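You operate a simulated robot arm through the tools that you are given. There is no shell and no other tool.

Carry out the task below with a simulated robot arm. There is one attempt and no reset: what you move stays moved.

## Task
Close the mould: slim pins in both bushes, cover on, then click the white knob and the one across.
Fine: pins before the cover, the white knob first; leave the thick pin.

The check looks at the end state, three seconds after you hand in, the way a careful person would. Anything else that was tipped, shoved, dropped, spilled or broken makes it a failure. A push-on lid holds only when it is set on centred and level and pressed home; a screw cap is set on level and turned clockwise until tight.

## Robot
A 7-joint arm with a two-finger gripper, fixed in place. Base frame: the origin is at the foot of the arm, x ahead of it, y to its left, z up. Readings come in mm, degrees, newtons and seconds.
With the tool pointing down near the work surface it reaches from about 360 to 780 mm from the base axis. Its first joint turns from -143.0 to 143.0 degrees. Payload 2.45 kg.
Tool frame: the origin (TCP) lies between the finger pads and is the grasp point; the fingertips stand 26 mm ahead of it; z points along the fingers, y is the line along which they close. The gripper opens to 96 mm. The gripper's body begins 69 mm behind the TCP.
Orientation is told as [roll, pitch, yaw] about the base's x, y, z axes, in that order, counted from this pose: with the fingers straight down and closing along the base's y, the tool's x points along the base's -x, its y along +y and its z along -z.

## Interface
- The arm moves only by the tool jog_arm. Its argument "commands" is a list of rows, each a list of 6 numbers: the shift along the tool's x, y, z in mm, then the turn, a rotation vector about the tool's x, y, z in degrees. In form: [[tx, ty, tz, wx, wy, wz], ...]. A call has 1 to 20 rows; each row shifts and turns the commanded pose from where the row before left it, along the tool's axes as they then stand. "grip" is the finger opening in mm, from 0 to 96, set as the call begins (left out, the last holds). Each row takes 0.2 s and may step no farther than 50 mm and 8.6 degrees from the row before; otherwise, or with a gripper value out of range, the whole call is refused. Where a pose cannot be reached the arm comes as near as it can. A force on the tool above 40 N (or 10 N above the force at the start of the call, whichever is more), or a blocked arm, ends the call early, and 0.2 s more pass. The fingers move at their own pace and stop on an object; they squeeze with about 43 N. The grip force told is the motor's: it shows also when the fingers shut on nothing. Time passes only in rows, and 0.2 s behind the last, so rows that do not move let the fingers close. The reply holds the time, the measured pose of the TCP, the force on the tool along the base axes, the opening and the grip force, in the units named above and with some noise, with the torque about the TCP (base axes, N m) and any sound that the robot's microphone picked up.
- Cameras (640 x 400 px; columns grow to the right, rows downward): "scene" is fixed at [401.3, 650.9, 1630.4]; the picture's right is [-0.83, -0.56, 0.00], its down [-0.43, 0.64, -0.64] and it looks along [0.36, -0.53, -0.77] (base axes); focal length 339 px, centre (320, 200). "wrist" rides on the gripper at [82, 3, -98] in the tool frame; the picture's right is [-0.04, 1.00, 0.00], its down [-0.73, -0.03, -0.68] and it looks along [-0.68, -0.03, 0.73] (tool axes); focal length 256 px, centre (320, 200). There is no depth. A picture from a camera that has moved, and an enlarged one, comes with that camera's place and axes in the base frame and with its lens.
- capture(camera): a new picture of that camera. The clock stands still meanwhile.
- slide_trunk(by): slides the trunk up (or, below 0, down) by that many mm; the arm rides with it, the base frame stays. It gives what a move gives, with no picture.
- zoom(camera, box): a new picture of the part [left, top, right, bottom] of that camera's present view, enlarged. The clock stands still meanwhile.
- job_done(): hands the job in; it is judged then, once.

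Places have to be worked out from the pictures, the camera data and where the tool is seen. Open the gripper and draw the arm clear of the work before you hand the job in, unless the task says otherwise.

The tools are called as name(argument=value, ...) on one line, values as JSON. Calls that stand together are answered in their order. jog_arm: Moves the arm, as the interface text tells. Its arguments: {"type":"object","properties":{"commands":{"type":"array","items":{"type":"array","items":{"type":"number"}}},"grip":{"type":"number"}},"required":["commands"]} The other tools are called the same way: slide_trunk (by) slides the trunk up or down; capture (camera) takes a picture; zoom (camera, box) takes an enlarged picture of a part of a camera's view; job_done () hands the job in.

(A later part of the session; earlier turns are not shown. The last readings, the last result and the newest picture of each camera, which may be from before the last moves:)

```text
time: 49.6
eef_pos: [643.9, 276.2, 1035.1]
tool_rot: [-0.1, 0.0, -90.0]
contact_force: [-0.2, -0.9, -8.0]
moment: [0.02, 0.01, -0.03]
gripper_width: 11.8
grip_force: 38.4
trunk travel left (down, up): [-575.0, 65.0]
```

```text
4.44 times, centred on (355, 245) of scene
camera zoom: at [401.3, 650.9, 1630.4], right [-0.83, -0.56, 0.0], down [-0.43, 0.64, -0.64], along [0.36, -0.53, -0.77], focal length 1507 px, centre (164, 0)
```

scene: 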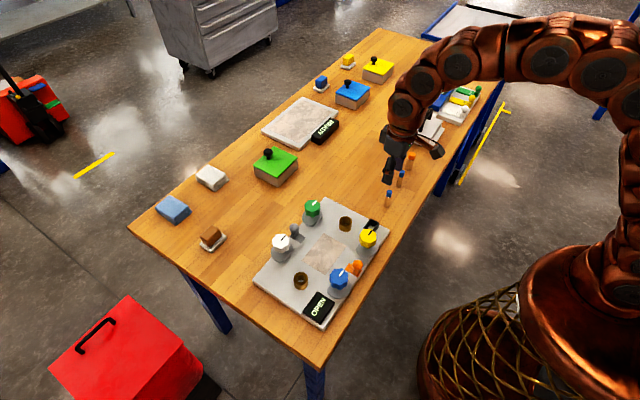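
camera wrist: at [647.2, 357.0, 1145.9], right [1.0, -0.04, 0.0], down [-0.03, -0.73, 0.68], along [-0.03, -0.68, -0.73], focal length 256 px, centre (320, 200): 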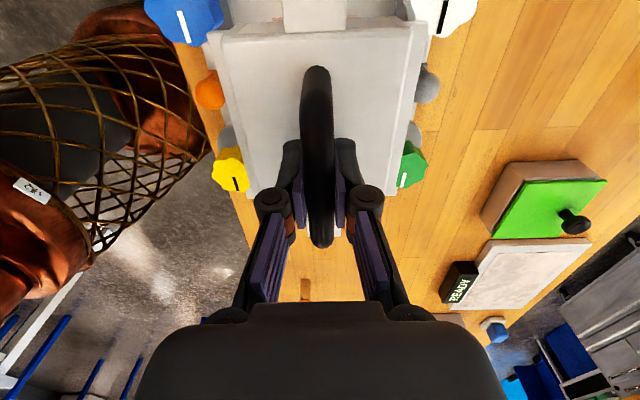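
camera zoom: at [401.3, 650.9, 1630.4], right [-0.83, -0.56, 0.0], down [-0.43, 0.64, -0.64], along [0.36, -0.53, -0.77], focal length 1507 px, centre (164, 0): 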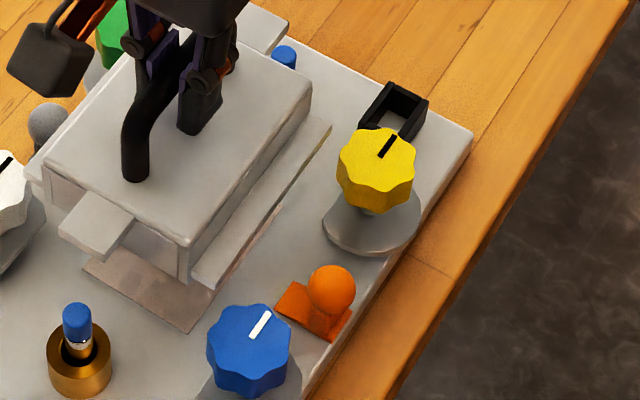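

The clearance between flange and knobs is very tight, so I zoom the fixed camera on each flange corner and knob to measure carefully before going lower.

zoom(camera="scene", box=[270, 225, 310, 260])

zoom(camera="scene", box=[325, 245, 365, 290])

zoom(camera="scene", box=[340, 215, 385, 260])

zoom(camera="wrist", box=[180, 0, 320, 100])

zoom(camera="wrist", box=[360, 0, 500, 100])

```text
11.43 times, centred on (290, 242) of scene
camera zoom: at [401.3, 650.9, 1630.4], right [-0.83, -0.56, 0.0], down [-0.43, 0.64, -0.64], along [0.36, -0.53, -0.77], focal length 3874 px, centre (663, -286)
```

zoom: 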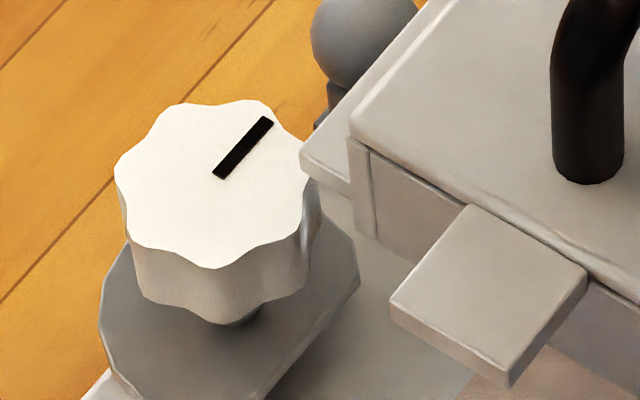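

```text
8.89 times, centred on (345, 268) of scene
camera zoom: at [401.3, 650.9, 1630.4], right [-0.83, -0.56, 0.0], down [-0.43, 0.64, -0.64], along [0.36, -0.53, -0.77], focal length 3013 px, centre (98, -400)
```

zoom: 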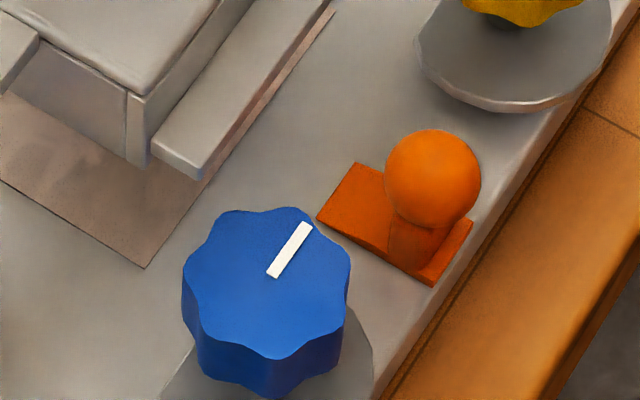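

```text
8.89 times, centred on (362, 238) of scene
camera zoom: at [401.3, 650.9, 1630.4], right [-0.83, -0.56, 0.0], down [-0.43, 0.64, -0.64], along [0.36, -0.53, -0.77], focal length 3013 px, centre (-58, -133)
```

zoom: 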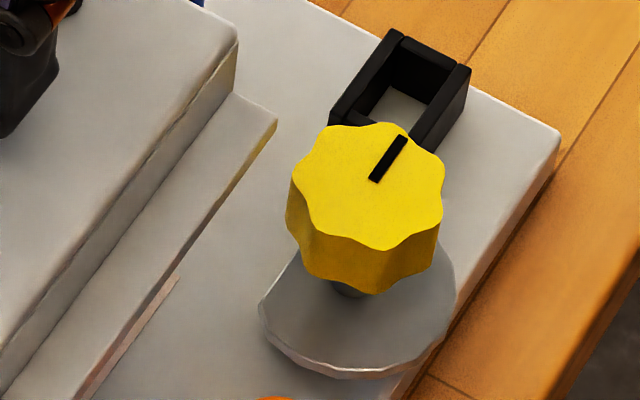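

```text
4.00 times, centred on (250, 50) of wrist
camera zoom: at [646.8, 358.4, 1132.9], right [1.0, -0.04, 0.0], down [-0.03, -0.73, 0.68], along [-0.03, -0.68, -0.73], focal length 1024 px, centre (600, 800)
```

zoom: 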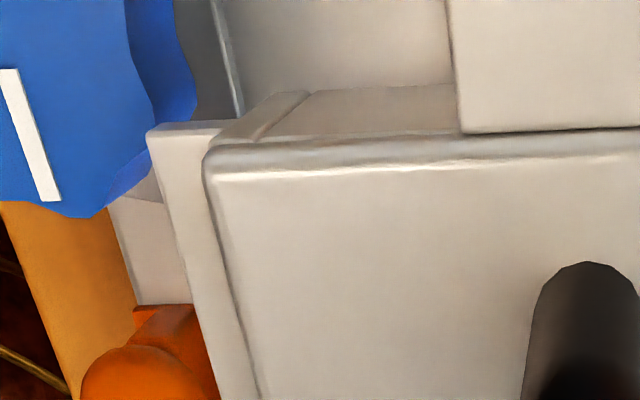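

```text
4.00 times, centred on (430, 50) of wrist
camera zoom: at [646.8, 358.4, 1132.9], right [1.0, -0.04, 0.0], down [-0.03, -0.73, 0.68], along [-0.03, -0.68, -0.73], focal length 1024 px, centre (-120, 800)
```

zoom: 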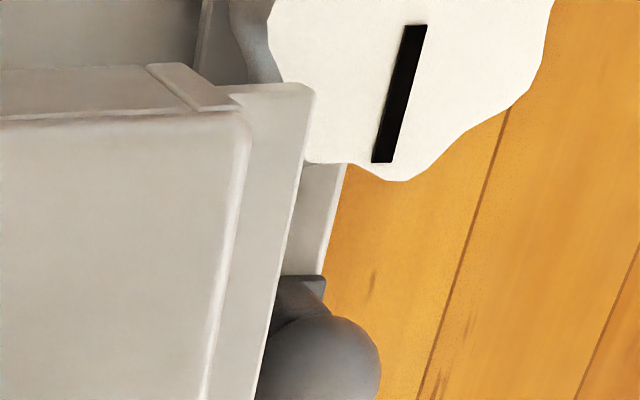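

Combining both views: flange ≈119.8 mm wide, knob gap ≈122–123 mm, and the cover presently sits about +2.8 mm in x and -3 mm in y from the centre of the four knobs. I correct that and re-measure.

jog_arm(commands=[[3, -2.8, 0, 0, 0, 0], [0, 0, 0, 0, 0, 0], [0, 0, 0, 0, 0, 0]])

zoom(camera="scene", box=[270, 225, 310, 260])

zoom(camera="scene", box=[325, 245, 365, 290])

zoom(camera="wrist", box=[180, 0, 320, 100])

zoom(camera="wrist", box=[360, 0, 500, 100])

zoom(camera="wrist", box=[180, 120, 460, 220])

```text
time: 50.4
eef_pos: [640.3, 279.6, 1034.6]
tool_rot: [0.0, 0.0, -90.0]
contact_force: [0.0, -0.1, -7.8]
moment: [0.01, -0.01, -0.01]
gripper_width: 12.0
grip_force: 39.5
trunk travel left (down, up): [-575.0, 65.0]
```

```text
11.43 times, centred on (290, 242) of scene
camera zoom: at [401.3, 650.9, 1630.4], right [-0.83, -0.56, 0.0], down [-0.43, 0.64, -0.64], along [0.36, -0.53, -0.77], focal length 3874 px, centre (663, -286)
```

zoom: 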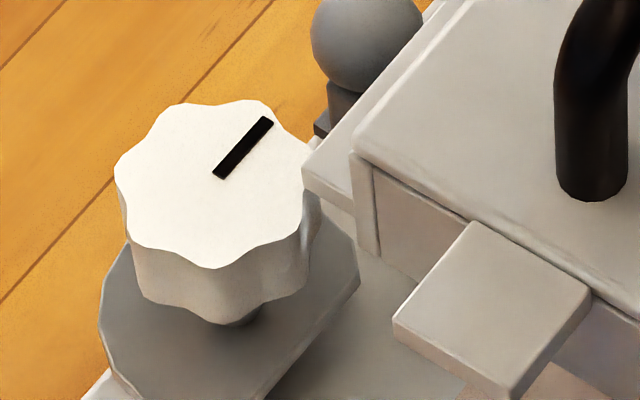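

```text
8.89 times, centred on (345, 268) of scene
camera zoom: at [401.3, 650.9, 1630.4], right [-0.83, -0.56, 0.0], down [-0.43, 0.64, -0.64], along [0.36, -0.53, -0.77], focal length 3013 px, centre (98, -400)
```

zoom: 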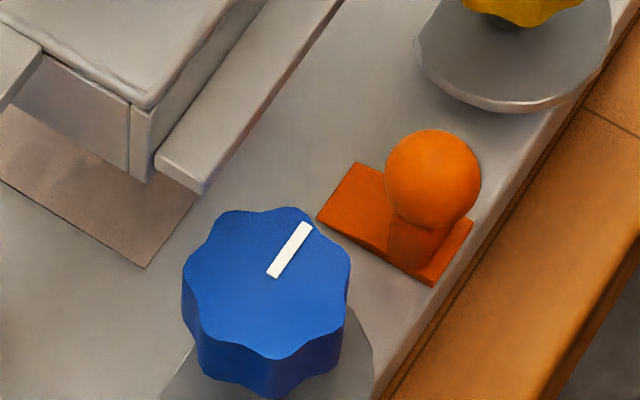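

```text
4.00 times, centred on (250, 50) of wrist
camera zoom: at [644.0, 361.3, 1133.0], right [1.0, -0.04, 0.0], down [-0.03, -0.73, 0.68], along [-0.03, -0.68, -0.73], focal length 1024 px, centre (600, 800)
```

zoom: 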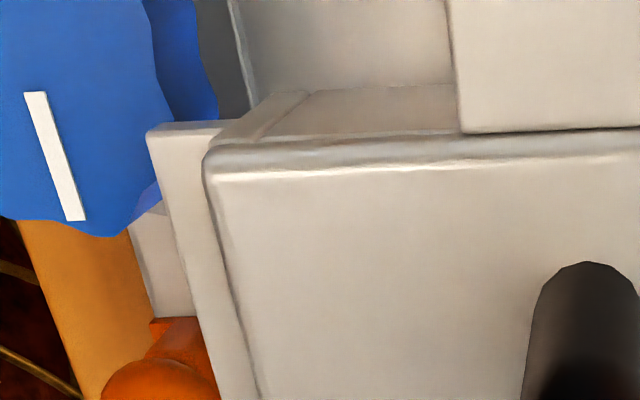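

```text
4.00 times, centred on (430, 50) of wrist
camera zoom: at [644.0, 361.3, 1133.0], right [1.0, -0.04, 0.0], down [-0.03, -0.73, 0.68], along [-0.03, -0.68, -0.73], focal length 1024 px, centre (-120, 800)
```

zoom: 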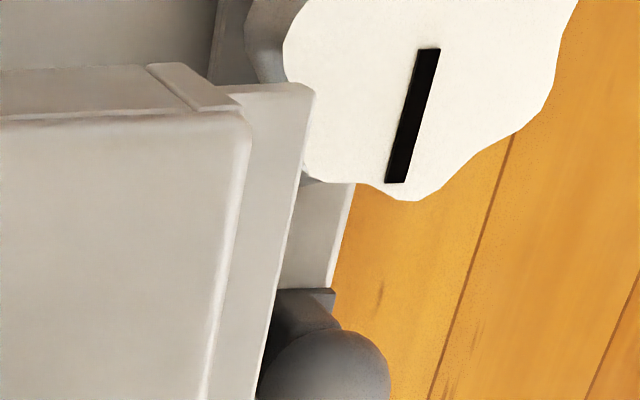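

```text
2.29 times, centred on (320, 170) of wrist
camera zoom: at [644.0, 361.3, 1133.0], right [1.0, -0.04, 0.0], down [-0.03, -0.73, 0.68], along [-0.03, -0.68, -0.73], focal length 585 px, centre (320, 269)
```

zoom: 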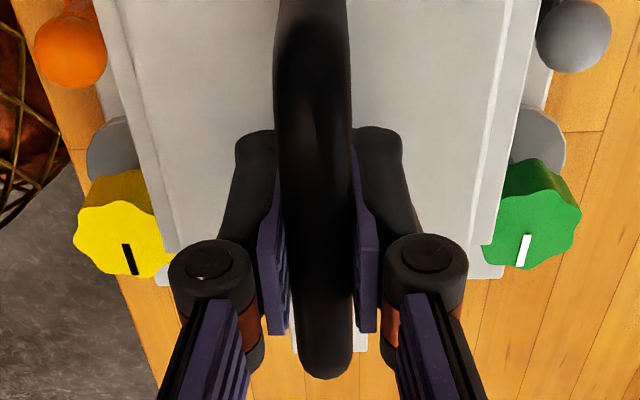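

Now the offset is only about +0.9 mm in x, y looks centred. I trim that and check the far corners by yellow and green for yaw.

jog_arm(commands=[[0, -0.9, 0, 0, 0, 0], [0, 0, 0, 0, 0, 0], [0, 0, 0, 0, 0, 0]])

zoom(camera="scene", box=[340, 215, 385, 260])

zoom(camera="scene", box=[270, 225, 310, 260])

zoom(camera="scene", box=[325, 245, 365, 290])

zoom(camera="wrist", box=[200, 130, 440, 230])

```text
time: 51.2
eef_pos: [639.7, 279.0, 1034.1]
tool_rot: [0.0, 0.0, -90.0]
contact_force: [0.2, -0.1, -7.6]
moment: [0.03, 0.01, 0.01]
gripper_width: 12.2
grip_force: 38.5
trunk travel left (down, up): [-575.0, 65.0]
```

```text
8.89 times, centred on (362, 238) of scene
camera zoom: at [401.3, 650.9, 1630.4], right [-0.83, -0.56, 0.0], down [-0.43, 0.64, -0.64], along [0.36, -0.53, -0.77], focal length 3013 px, centre (-58, -133)
```

zoom: 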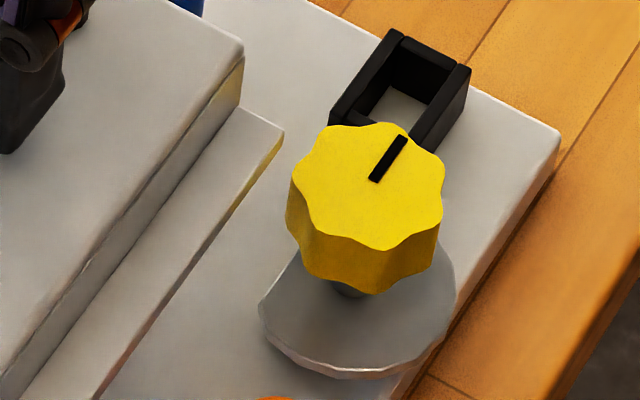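

```text
11.43 times, centred on (290, 242) of scene
camera zoom: at [401.3, 650.9, 1630.4], right [-0.83, -0.56, 0.0], down [-0.43, 0.64, -0.64], along [0.36, -0.53, -0.77], focal length 3874 px, centre (663, -286)
```

zoom: 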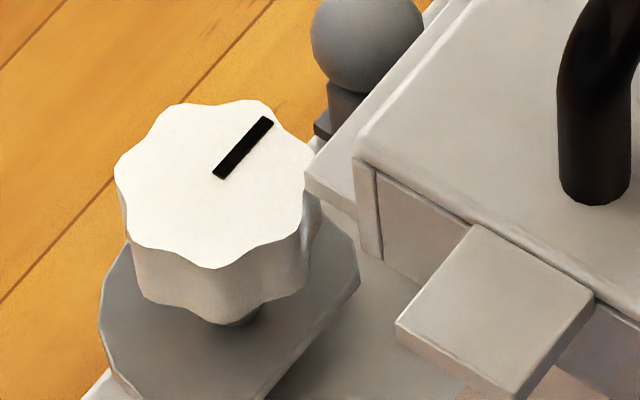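

```text
8.89 times, centred on (345, 268) of scene
camera zoom: at [401.3, 650.9, 1630.4], right [-0.83, -0.56, 0.0], down [-0.43, 0.64, -0.64], along [0.36, -0.53, -0.77], focal length 3013 px, centre (98, -400)
```

zoom: 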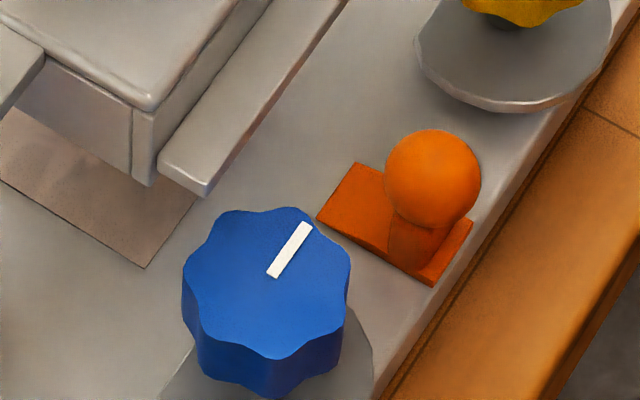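

```text
2.67 times, centred on (320, 180) of wrist
camera zoom: at [643.0, 361.6, 1133.0], right [1.0, -0.04, 0.0], down [-0.03, -0.73, 0.68], along [-0.03, -0.68, -0.73], focal length 683 px, centre (320, 253)
```

zoom: 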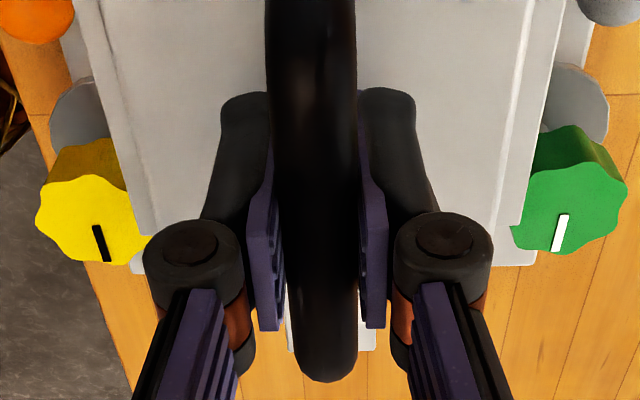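

Both sides now show equal ~21.5–22 mm from flange edge to each knob axis (knob radius ~20.5), and yaw is square; y centre maybe +1.5 mm too far. I trim y and start lowering between the knobs in small steps, watching force.

jog_arm(commands=[[-1.5, 0, 0, 0, 0, 0], [0, 0, 3, 0, 0, 0], [0, 0, 3, 0, 0, 0], [0, 0, 3, 0, 0, 0], [0, 0, 3, 0, 0, 0], [0, 0, 0, 0, 0, 0]])

zoom(camera="wrist", box=[180, 0, 460, 220])

zoom(camera="scene", box=[270, 215, 380, 290])

```text
time: 52.6
eef_pos: [640.7, 278.5, 1021.5]
tool_rot: [0.0, 0.1, -90.0]
contact_force: [0.5, -0.5, -8.1]
moment: [0.0, 0.0, -0.02]
gripper_width: 12.0
grip_force: 38.4
trunk travel left (down, up): [-575.0, 65.0]
```

```text
1.82 times, centred on (320, 110) of wrist
camera zoom: at [643.3, 360.4, 1120.4], right [1.0, -0.04, 0.0], down [-0.03, -0.73, 0.68], along [-0.03, -0.68, -0.73], focal length 465 px, centre (320, 364)
```

zoom: 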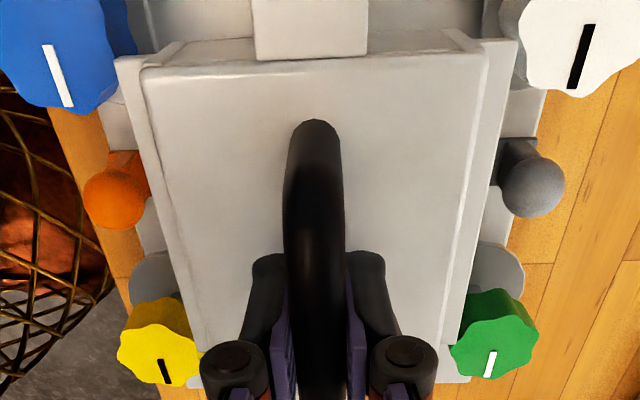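

```text
5.33 times, centred on (325, 252) of scene
camera zoom: at [401.3, 650.9, 1630.4], right [-0.83, -0.56, 0.0], down [-0.43, 0.64, -0.64], along [0.36, -0.53, -0.77], focal length 1808 px, centre (293, -80)
```

zoom: 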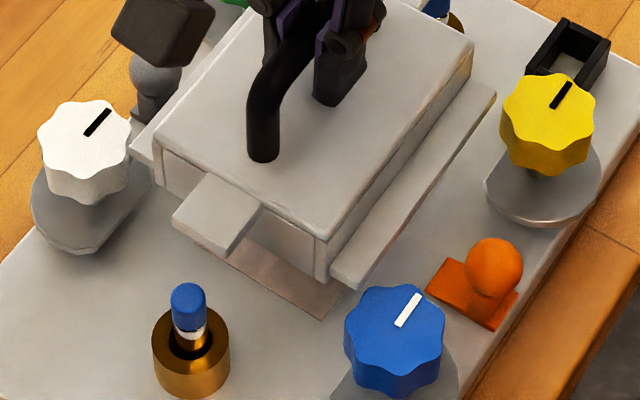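

The flange is now below the knob tops without touching. I continue down in stages, checking force and the tabs against the pins.

jog_arm(commands=[[0, 0, 4, 0, 0, 0], [0, 0, 4, 0, 0, 0], [0, 0, 4, 0, 0, 0], [0, 0, 4, 0, 0, 0], [0, 0, 4, 0, 0, 0], [0, 0, 0, 0, 0, 0]])

zoom(camera="wrist", box=[180, 0, 460, 220])

zoom(camera="scene", box=[270, 200, 380, 290])

```text
time: 54.0
eef_pos: [639.4, 278.6, 1002.5]
tool_rot: [-0.1, 0.0, -90.0]
contact_force: [1.0, -0.2, -7.5]
moment: [0.01, -0.02, -0.04]
gripper_width: 11.9
grip_force: 38.9
trunk travel left (down, up): [-575.0, 65.0]
```

```text
1.82 times, centred on (320, 110) of wrist
camera zoom: at [642.9, 360.2, 1101.0], right [1.0, -0.04, 0.0], down [-0.03, -0.73, 0.68], along [-0.03, -0.68, -0.73], focal length 465 px, centre (320, 364)
```

zoom: 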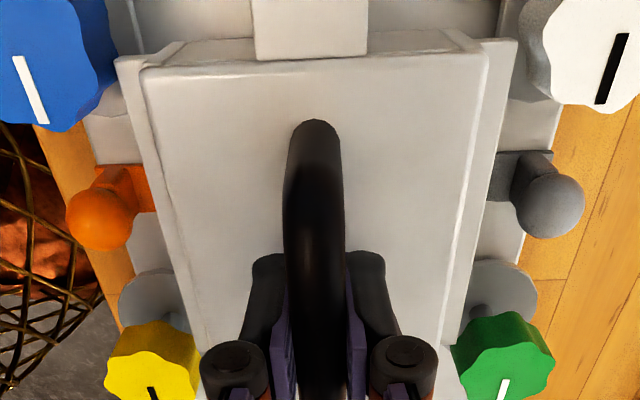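

```text
4.44 times, centred on (325, 245) of scene
camera zoom: at [401.3, 650.9, 1630.4], right [-0.83, -0.56, 0.0], down [-0.43, 0.64, -0.64], along [0.36, -0.53, -0.77], focal length 1507 px, centre (298, 0)
```

zoom: 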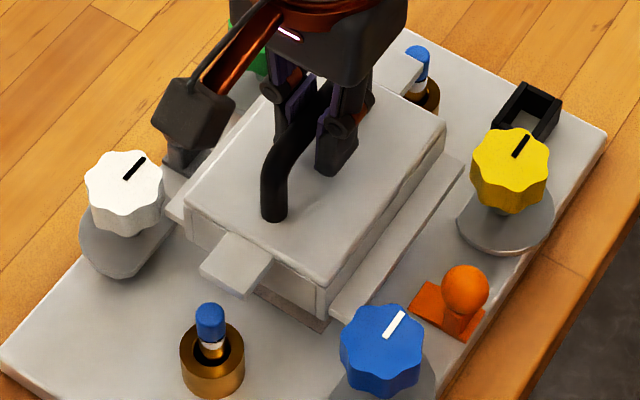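

Tab ends come out at y≈363 and ≈189, so the cover centre is ~276, about 3 mm toward the far pin. I shift -2.7 mm in y and continue down to just above pin-top level for a check.

jog_arm(commands=[[-2.7, 0, 0, 0, 0, 0], [0, 0, 3, 0, 0, 0], [0, 0, 3, 0, 0, 0], [0, 0, 2, 0, 0, 0], [0, 0, 0, 0, 0, 0]])

zoom(camera="scene", box=[270, 240, 330, 290])

zoom(camera="scene", box=[320, 200, 370, 240])

capture(camera="wrist")

```text
time: 55.2
eef_pos: [639.4, 274.7, 994.2]
tool_rot: [0.0, -0.1, -90.0]
contact_force: [0.1, 0.2, -8.6]
moment: [0.01, -0.01, 0.01]
gripper_width: 12.1
grip_force: 39.3
trunk travel left (down, up): [-575.0, 65.0]
```

```text
8.00 times, centred on (300, 265) of scene
camera zoom: at [401.3, 650.9, 1630.4], right [-0.83, -0.56, 0.0], down [-0.43, 0.64, -0.64], along [0.36, -0.53, -0.77], focal length 2712 px, centre (480, -320)
```

zoom: 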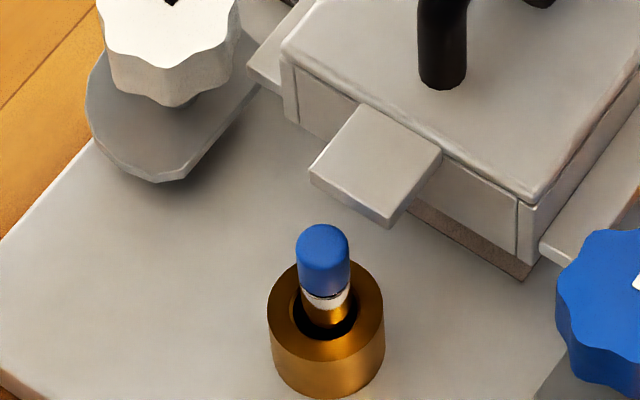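

```text
10.00 times, centred on (345, 220) of scene
camera zoom: at [401.3, 650.9, 1630.4], right [-0.83, -0.56, 0.0], down [-0.43, 0.64, -0.64], along [0.36, -0.53, -0.77], focal length 3390 px, centre (70, 0)
```

zoom: 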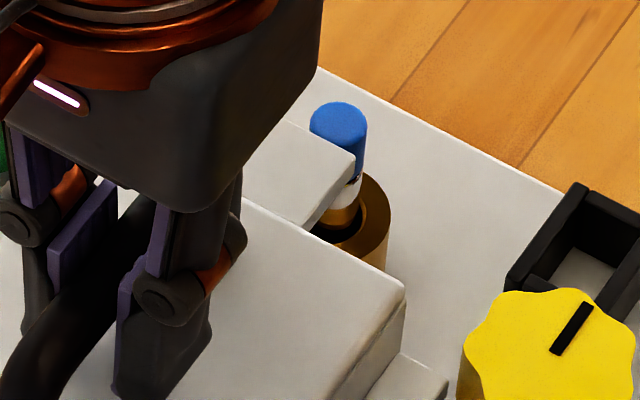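

```text
taken
camera wrist: at [643.1, 357.7, 1092.7], right [1.0, -0.04, 0.0], down [-0.03, -0.73, 0.68], along [-0.03, -0.68, -0.73], focal length 256 px, centre (320, 200)
```

wrist: 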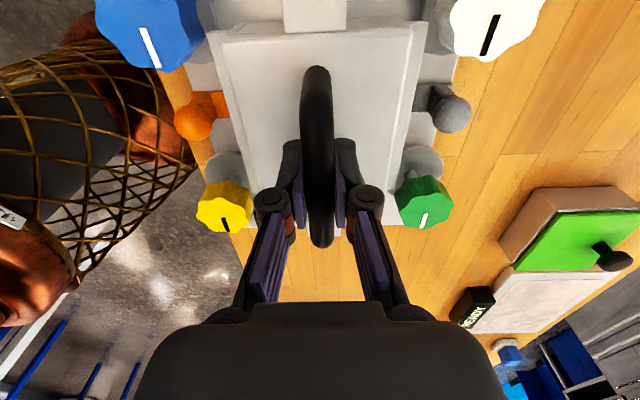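

I need a better read of the tab-to-pin gaps, so I zoom the wrist view on the near (-y) tab end and pin A behind the handle.

zoom(camera="wrist", box=[280, 200, 380, 270])

zoom(camera="scene", box=[288, 252, 318, 276])

zoom(camera="scene", box=[340, 206, 366, 228])

```text
5.71 times, centred on (330, 235) of wrist
camera zoom: at [643.1, 357.7, 1092.7], right [1.0, -0.04, 0.0], down [-0.03, -0.73, 0.68], along [-0.03, -0.68, -0.73], focal length 1463 px, centre (263, 0)
```

zoom: 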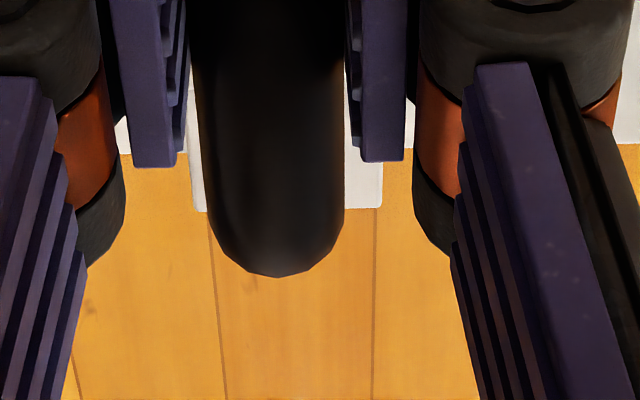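

```text
16.00 times, centred on (303, 264) of scene
camera zoom: at [401.3, 650.9, 1630.4], right [-0.83, -0.56, 0.0], down [-0.43, 0.64, -0.64], along [0.36, -0.53, -0.77], focal length 5424 px, centre (592, -824)
```

zoom: 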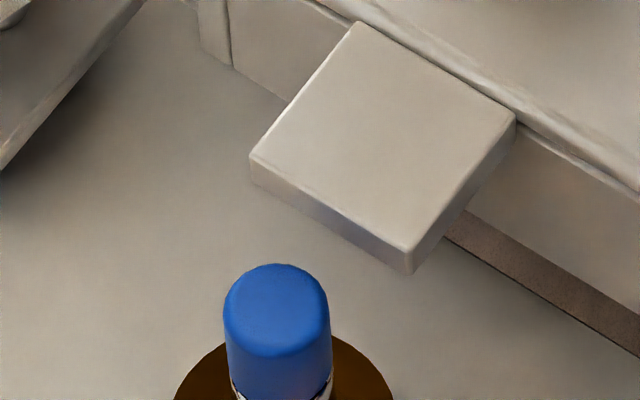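

```text
16.00 times, centred on (353, 217) of scene
camera zoom: at [401.3, 650.9, 1630.4], right [-0.83, -0.56, 0.0], down [-0.43, 0.64, -0.64], along [0.36, -0.53, -0.77], focal length 5424 px, centre (-208, -72)
```

zoom: 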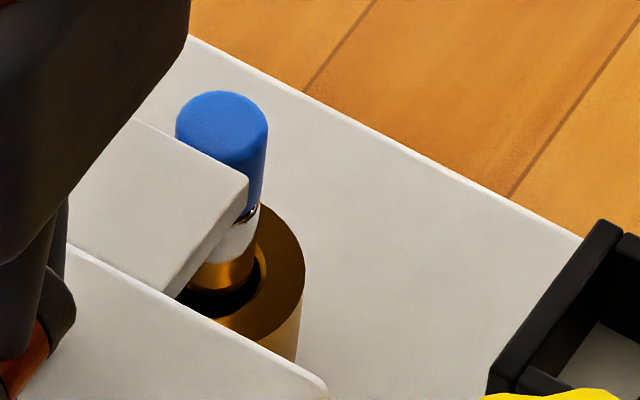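

Estimated tab-to-pin gaps are ~3–5 mm on the far side and ~7–9 mm on the near side; shifting another -2 mm balances them. Then I lower 6 mm and re-check closely.

jog_arm(commands=[[-2, 0, 0, 0, 0, 0], [0, 0, 3, 0, 0, 0], [0, 0, 3, 0, 0, 0], [0, 0, 0, 0, 0, 0]])

zoom(camera="scene", box=[288, 252, 318, 276])

zoom(camera="scene", box=[340, 206, 366, 228])

zoom(camera="wrist", box=[180, 0, 460, 220])

```text
time: 56.2
eef_pos: [639.4, 273.8, 988.1]
tool_rot: [0.0, 0.0, -90.0]
contact_force: [0.0, -0.9, -7.3]
moment: [-0.01, 0.01, -0.02]
gripper_width: 12.0
grip_force: 39.1
trunk travel left (down, up): [-575.0, 65.0]
```

```text
16.00 times, centred on (303, 264) of scene
camera zoom: at [401.3, 650.9, 1630.4], right [-0.83, -0.56, 0.0], down [-0.43, 0.64, -0.64], along [0.36, -0.53, -0.77], focal length 5424 px, centre (592, -824)
```

zoom: 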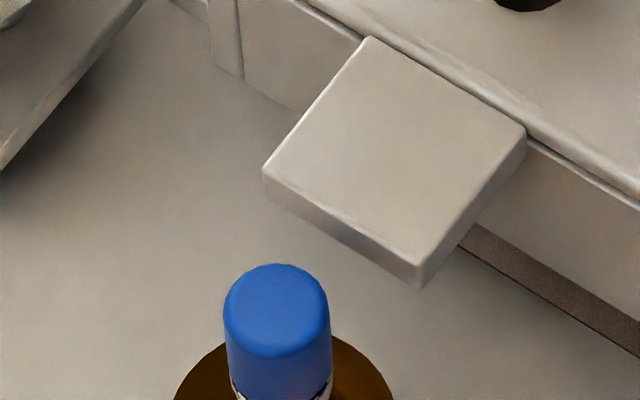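

```text
16.00 times, centred on (353, 217) of scene
camera zoom: at [401.3, 650.9, 1630.4], right [-0.83, -0.56, 0.0], down [-0.43, 0.64, -0.64], along [0.36, -0.53, -0.77], focal length 5424 px, centre (-208, -72)
```

zoom: 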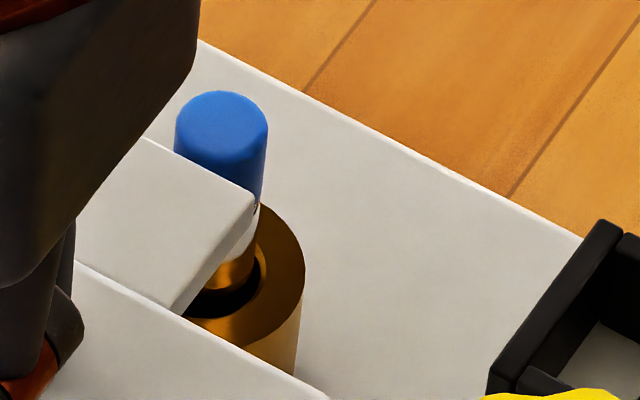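

```text
1.82 times, centred on (320, 110) of wrist
camera zoom: at [642.6, 355.8, 1086.5], right [1.0, -0.04, 0.0], down [-0.03, -0.73, 0.68], along [-0.03, -0.68, -0.73], focal length 465 px, centre (320, 364)
```

zoom: 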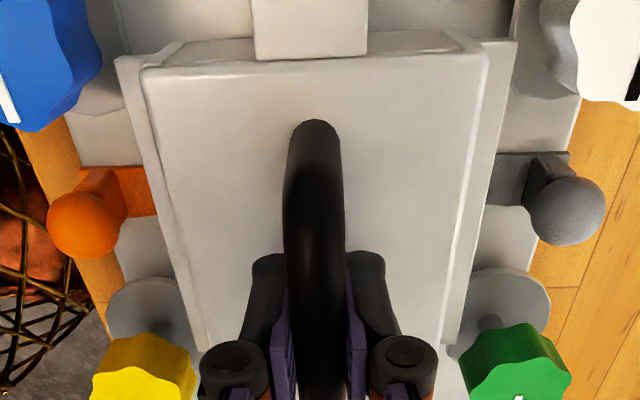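

Gaps to the pins now look balanced (~6–7 mm each side). I lower in 4 mm steps toward the cams, checking force.

jog_arm(commands=[[0, 0, 4, 0, 0, 0], [0, 0, 4, 0, 0, 0], [0, 0, 4, 0, 0, 0], [0, 0, 0, 0, 0, 0]])

zoom(camera="scene", box=[260, 200, 390, 290])

zoom(camera="wrist", box=[180, 0, 460, 220])

```text
time: 57.2
eef_pos: [639.7, 272.3, 977.3]
tool_rot: [0.0, 0.0, -89.9]
contact_force: [0.1, 0.3, -7.8]
moment: [0.02, -0.01, -0.02]
gripper_width: 12.0
grip_force: 38.4
trunk travel left (down, up): [-575.0, 65.0]
```

```text
4.44 times, centred on (325, 245) of scene
camera zoom: at [401.3, 650.9, 1630.4], right [-0.83, -0.56, 0.0], down [-0.43, 0.64, -0.64], along [0.36, -0.53, -0.77], focal length 1507 px, centre (298, 0)
```

zoom: 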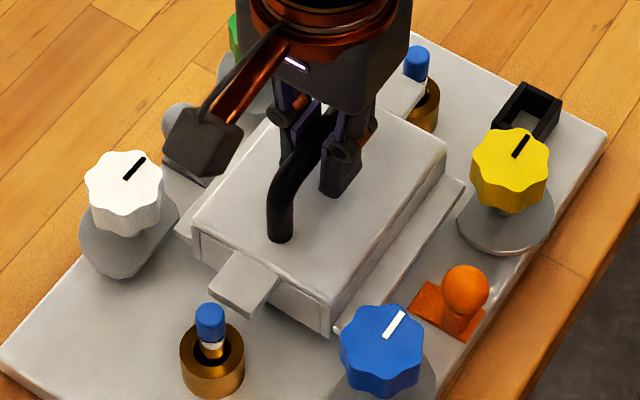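

```text
1.82 times, centred on (320, 110) of wrist
camera zoom: at [642.7, 355.6, 1074.5], right [1.0, -0.04, 0.0], down [-0.03, -0.73, 0.68], along [-0.03, -0.68, -0.73], focal length 465 px, centre (320, 364)
```

zoom: 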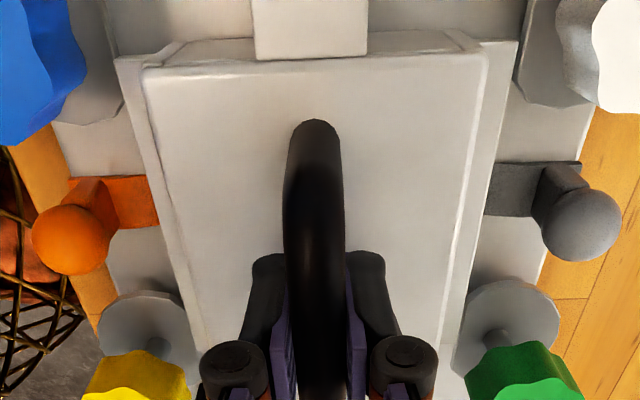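

Flange is passing between the cam flats freely. I continue down toward the plate.

jog_arm(commands=[[0, 0, 4, 0, 0, 0], [0, 0, 4, 0, 0, 0], [0, 0, 3, 0, 0, 0], [0, 0, 0, 0, 0, 0]])

jog_arm(commands=[[0, 0, 2, 0, 0, 0], [0, 0, 2, 0, 0, 0], [0, 0, 0, 0, 0, 0]])

zoom(camera="scene", box=[260, 200, 390, 290])

```text
time: 58.2
eef_pos: [639.1, 273.2, 964.8]
tool_rot: [-0.1, 0.0, -90.0]
contact_force: [0.3, -0.6, -7.7]
moment: [0.0, 0.01, -0.03]
gripper_width: 11.9
grip_force: 39.3
trunk travel left (down, up): [-575.0, 65.0]
```

```text
time: 59.0
eef_pos: [638.1, 273.2, 961.1]
tool_rot: [0.0, 0.0, -90.0]
contact_force: [-0.3, 0.3, -7.6]
moment: [0.01, 0.01, 0.02]
gripper_width: 12.1
grip_force: 39.0
trunk travel left (down, up): [-575.0, 65.0]
```

```text
4.44 times, centred on (325, 245) of scene
camera zoom: at [401.3, 650.9, 1630.4], right [-0.83, -0.56, 0.0], down [-0.43, 0.64, -0.64], along [0.36, -0.53, -0.77], focal length 1507 px, centre (298, 0)
```

zoom: 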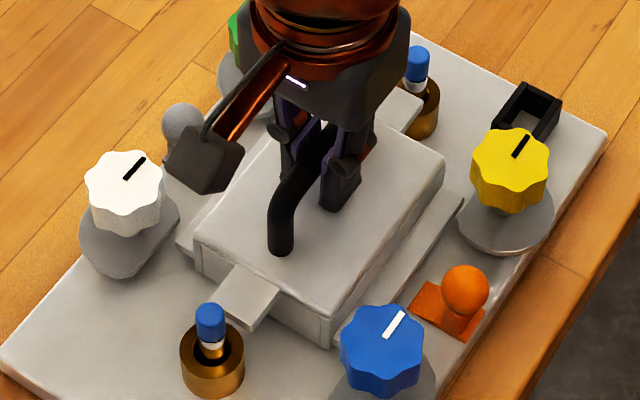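

A few mm above seating. I check centring with close zooms before setting it down.

zoom(camera="scene", box=[288, 252, 318, 276])

zoom(camera="scene", box=[340, 206, 366, 228])

zoom(camera="scene", box=[270, 225, 310, 260])

zoom(camera="scene", box=[325, 245, 365, 290])

zoom(camera="wrist", box=[180, 0, 460, 220])

```text
16.00 times, centred on (303, 264) of scene
camera zoom: at [401.3, 650.9, 1630.4], right [-0.83, -0.56, 0.0], down [-0.43, 0.64, -0.64], along [0.36, -0.53, -0.77], focal length 5424 px, centre (592, -824)
```

zoom: 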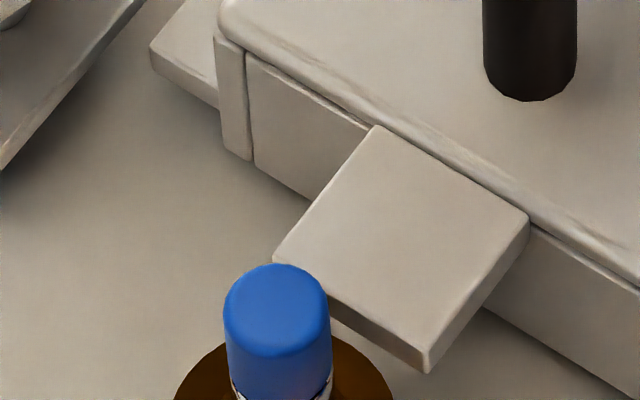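

```text
16.00 times, centred on (353, 217) of scene
camera zoom: at [401.3, 650.9, 1630.4], right [-0.83, -0.56, 0.0], down [-0.43, 0.64, -0.64], along [0.36, -0.53, -0.77], focal length 5424 px, centre (-208, -72)
```

zoom: 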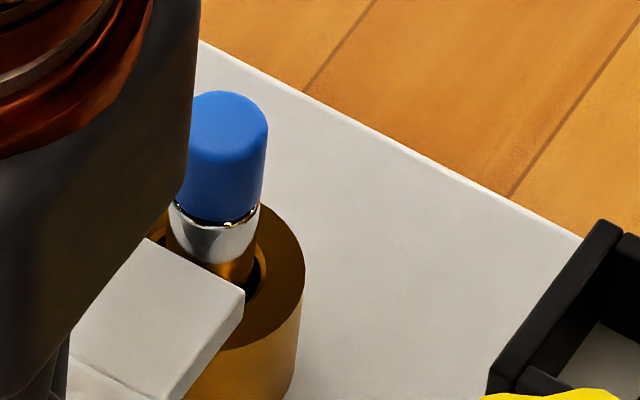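

```text
11.43 times, centred on (290, 242) of scene
camera zoom: at [401.3, 650.9, 1630.4], right [-0.83, -0.56, 0.0], down [-0.43, 0.64, -0.64], along [0.36, -0.53, -0.77], focal length 3874 px, centre (663, -286)
```

zoom: 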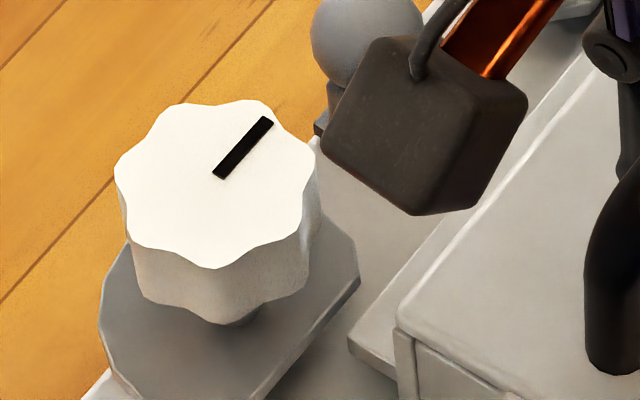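

```text
8.89 times, centred on (345, 268) of scene
camera zoom: at [401.3, 650.9, 1630.4], right [-0.83, -0.56, 0.0], down [-0.43, 0.64, -0.64], along [0.36, -0.53, -0.77], focal length 3013 px, centre (98, -400)
```

zoom: 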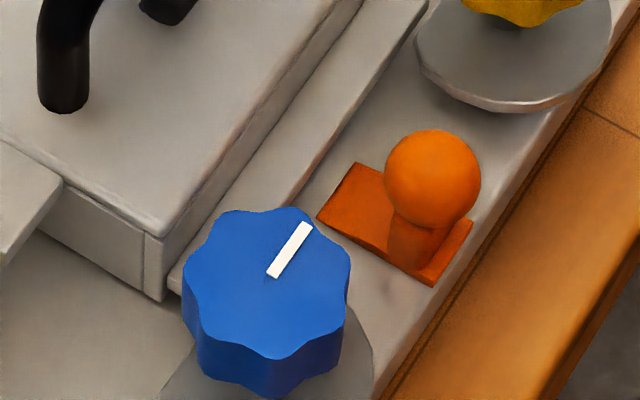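

```text
1.82 times, centred on (320, 110) of wrist
camera zoom: at [642.7, 355.3, 1060.2], right [1.0, -0.04, 0.0], down [-0.03, -0.73, 0.68], along [-0.03, -0.68, -0.73], focal length 465 px, centre (320, 364)
```

zoom: 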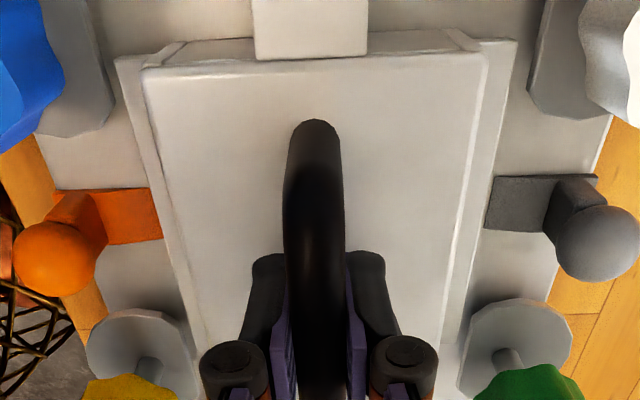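

Centre estimates agree the cover is now ~1.7 mm short in y and ~0.5 mm in x. I apply that and lower in 1 mm steps until the load comes off the tool.

jog_arm(commands=[[1.7, 0.5, 0, 0, 0, 0], [0, 0, 1, 0, 0, 0], [0, 0, 1, 0, 0, 0], [0, 0, 0, 0, 0, 0]])

jog_arm(commands=[[0, 0, 1, 0, 0, 0], [0, 0, 0, 0, 0, 0]])

```text
time: 60.0
eef_pos: [639.2, 273.8, 960.4]
tool_rot: [0.0, 0.0, -90.0]
contact_force: [-1.1, -0.5, -7.9]
moment: [0.0, -0.04, -0.06]
gripper_width: 12.2
grip_force: 39.1
trunk travel left (down, up): [-575.0, 65.0]
```

```text
time: 60.6
eef_pos: [639.5, 273.5, 958.5]
tool_rot: [0.0, 0.0, -90.0]
contact_force: [1.2, 0.7, -7.8]
moment: [0.04, -0.02, 0.04]
gripper_width: 12.2
grip_force: 38.9
trunk travel left (down, up): [-575.0, 65.0]
```

jog_arm(commands=[[0, 0, 1, 0, 0, 0], [0, 0, 0, 0, 0, 0]])

zoom(camera="scene", box=[285, 230, 345, 280])

```text
time: 61.2
eef_pos: [638.7, 274.6, 958.5]
tool_rot: [0.0, 0.1, -90.0]
contact_force: [-0.4, 1.4, -2.5]
moment: [-0.23, 0.03, -0.05]
gripper_width: 12.3
grip_force: 38.9
trunk travel left (down, up): [-575.0, 65.0]
```

```text
8.00 times, centred on (315, 255) of scene
camera zoom: at [401.3, 650.9, 1630.4], right [-0.83, -0.56, 0.0], down [-0.43, 0.64, -0.64], along [0.36, -0.53, -0.77], focal length 2712 px, centre (360, -240)
```

zoom: 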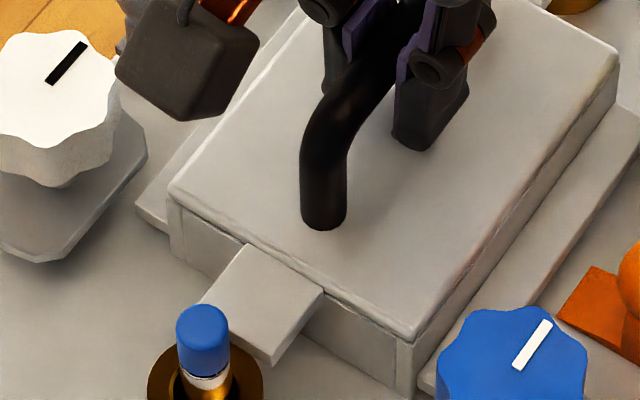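

The load is coming off (now -2.5 N), so the flange is touching the plate. One more millimetre to settle it flat.

jog_arm(commands=[[0, 0, 0.6, 0, 0, 0], [0, 0, 0, 0, 0, 0]])

```text
time: 61.8
eef_pos: [639.9, 273.9, 959.5]
tool_rot: [0.2, -0.1, -90.0]
contact_force: [3.0, 0.0, 7.4]
moment: [-0.74, 0.0, 0.02]
gripper_width: 12.2
grip_force: 39.4
trunk travel left (down, up): [-575.0, 65.0]
```

Upward force with the contact biased to the -y end: probably a fraction of a degree of tilt in the grip. I zoom on the lower edges to see whether both ends sit on the plate.

zoom(camera="scene", box=[285, 240, 345, 290])

zoom(camera="scene", box=[335, 205, 385, 265])

zoom(camera="wrist", box=[180, 0, 460, 220])

```text
8.00 times, centred on (315, 265) of scene
camera zoom: at [401.3, 650.9, 1630.4], right [-0.83, -0.56, 0.0], down [-0.43, 0.64, -0.64], along [0.36, -0.53, -0.77], focal length 2712 px, centre (360, -320)
```

zoom: 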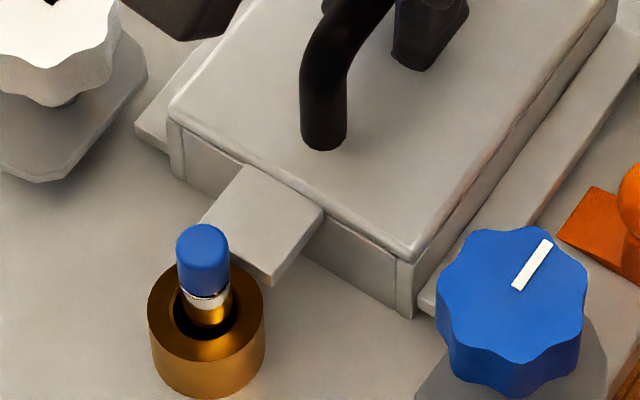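

```text
6.67 times, centred on (360, 235) of scene
camera zoom: at [401.3, 650.9, 1630.4], right [-0.83, -0.56, 0.0], down [-0.43, 0.64, -0.64], along [0.36, -0.53, -0.77], focal length 2260 px, centre (53, -33)
```

zoom: 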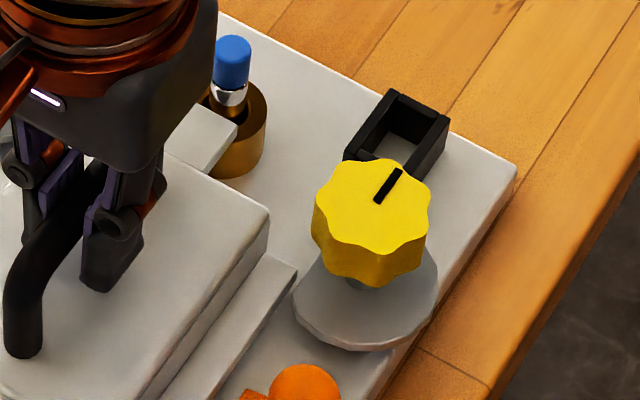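

```text
1.82 times, centred on (320, 110) of wrist
camera zoom: at [643.5, 356.8, 1056.8], right [1.0, -0.04, 0.0], down [-0.03, -0.73, 0.68], along [-0.03, -0.68, -0.73], focal length 465 px, centre (320, 364)
```

zoom: 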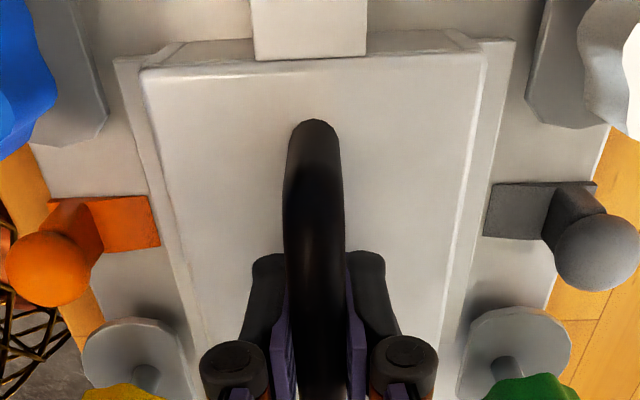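

The cover rests on the plate, centred between cams and pins. I ease off 0.4 mm to unload the tool, then open the fingers a little and lift straight up.

jog_arm(commands=[[0, 0, -0.4, 0, 0, 0], [0, 0, 0, 0, 0, 0]])

jog_arm(commands=[[0, 0, 0, 0, 0, 0], [0, 0, 0, 0, 0, 0], [0, 0, 0, 0, 0, 0]], grip=44)

zoom(camera="scene", box=[260, 200, 390, 290])

zoom(camera="wrist", box=[180, 0, 460, 220])

```text
time: 62.4
eef_pos: [640.1, 273.6, 958.3]
tool_rot: [0.1, 0.1, -90.1]
contact_force: [5.4, -0.1, 10.2]
moment: [-0.12, 0.02, 0.0]
gripper_width: 12.1
grip_force: 39.2
trunk travel left (down, up): [-575.0, 65.0]
```

```text
time: 63.2
eef_pos: [638.6, 273.3, 957.0]
tool_rot: [0.1, 0.1, -90.0]
contact_force: [0.6, 0.1, -0.1]
moment: [0.0, -0.04, 0.0]
gripper_width: 43.8
grip_force: 0.0
trunk travel left (down, up): [-575.0, 65.0]
```

```text
4.44 times, centred on (325, 245) of scene
camera zoom: at [401.3, 650.9, 1630.4], right [-0.83, -0.56, 0.0], down [-0.43, 0.64, -0.64], along [0.36, -0.53, -0.77], focal length 1507 px, centre (298, 0)
```

zoom: 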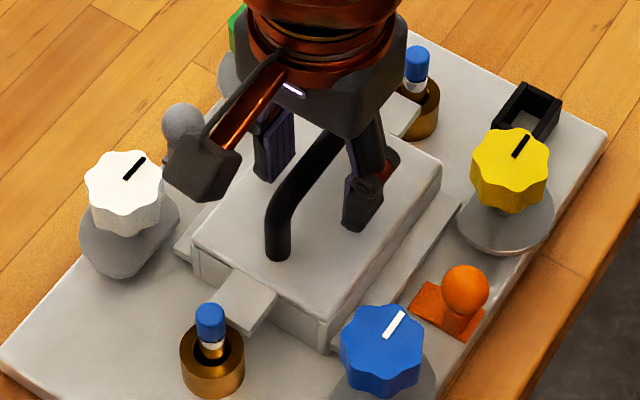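

```text
1.82 times, centred on (320, 110) of wrist
camera zoom: at [643.1, 357.2, 1055.9], right [1.0, -0.04, 0.0], down [-0.03, -0.73, 0.68], along [-0.03, -0.68, -0.73], focal length 465 px, centre (320, 364)
```

zoom: 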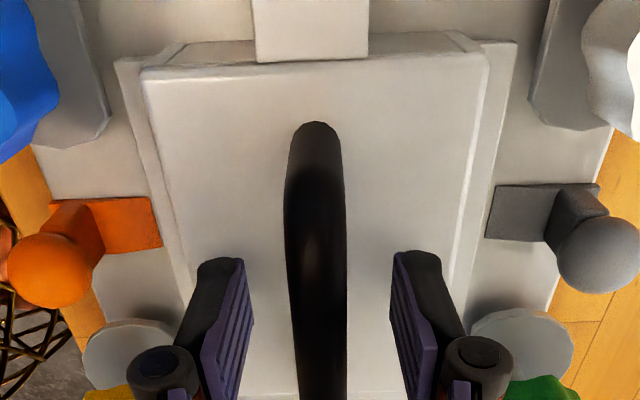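

Released; the cover sits still. I rise straight up clear of the handle and look at the whole mould again.

jog_arm(commands=[[0, 0, -10, 0, 0, 0], [0, 0, -20, 0, 0, 0], [0, 0, -30, 0, 0, 0], [0, 0, -30, 0, 0, 0], [0, 0, 0, 0, 0, 0]])

capture(camera="wrist")

zoom(camera="scene", box=[240, 180, 400, 330])

```text
time: 64.4
eef_pos: [640.0, 273.4, 1047.0]
tool_rot: [0.0, 0.0, -90.0]
contact_force: [0.2, -1.1, 0.2]
moment: [0.0, 0.03, -0.02]
gripper_width: 44.1
grip_force: 0.1
trunk travel left (down, up): [-575.0, 65.0]
```

```text
taken
camera wrist: at [643.5, 356.7, 1145.6], right [1.0, -0.04, 0.0], down [-0.03, -0.73, 0.68], along [-0.03, -0.68, -0.73], focal length 256 px, centre (320, 200)
```

wrist: 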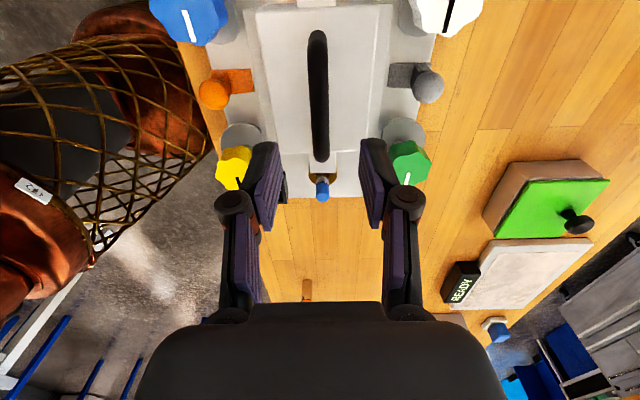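

```text
2.67 times, centred on (320, 255) of scene
camera zoom: at [401.3, 650.9, 1630.4], right [-0.83, -0.56, 0.0], down [-0.43, 0.64, -0.64], along [0.36, -0.53, -0.77], focal length 904 px, centre (320, 53)
```

zoom: 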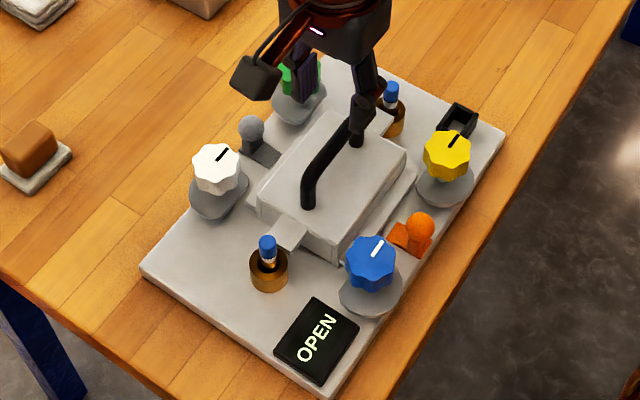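

Pins and cover are in place; display still says OPEN. Before the white knob I turn the tool back counter-clockwise (to about yaw +45°) so I'll have a full clockwise stroke available.

jog_arm(commands=[[0, 0, 0, 0, 0, -8.5], [0, 0, 0, 0, 0, -8.5], [0, 0, 0, 0, 0, -8.5], [0, 0, 0, 0, 0, -8.5], [0, 0, 0, 0, 0, -8.5], [0, 0, 0, 0, 0, -8.5], [0, 0, 0, 0, 0, -8.5], [0, 0, 0, 0, 0, -8.5], [0, 0, 0, 0, 0, -8.5], [0, 0, 0, 0, 0, -8.5], [0, 0, 0, 0, 0, -8.5], [0, 0, 0, 0, 0, -8.5], [0, 0, 0, 0, 0, -8.5], [0, 0, 0, 0, 0, -8.5], [0, 0, 0, 0, 0, -8.5], [0, 0, 0, 0, 0, -7.5], [0, 0, 0, 0, 0, 0]], grip=56)

slide_trunk(by=65)

```text
time: 68.0
eef_pos: [638.9, 274.3, 1047.9]
tool_rot: [0.0, 0.0, 45.1]
contact_force: [0.1, -0.1, 0.3]
moment: [0.03, -0.01, 0.02]
gripper_width: 56.0
grip_force: 0.1
trunk travel left (down, up): [-575.0, 65.0]
```

```text
time: 69.0
eef_pos: [640.5, 274.0, 1113.6]
tool_rot: [0.0, 0.0, 45.0]
contact_force: [0.0, 0.3, -0.4]
moment: [-0.01, 0.0, -0.01]
gripper_width: 55.9
grip_force: 0.1
trunk travel left (down, up): [-640.0, 0.0]
```

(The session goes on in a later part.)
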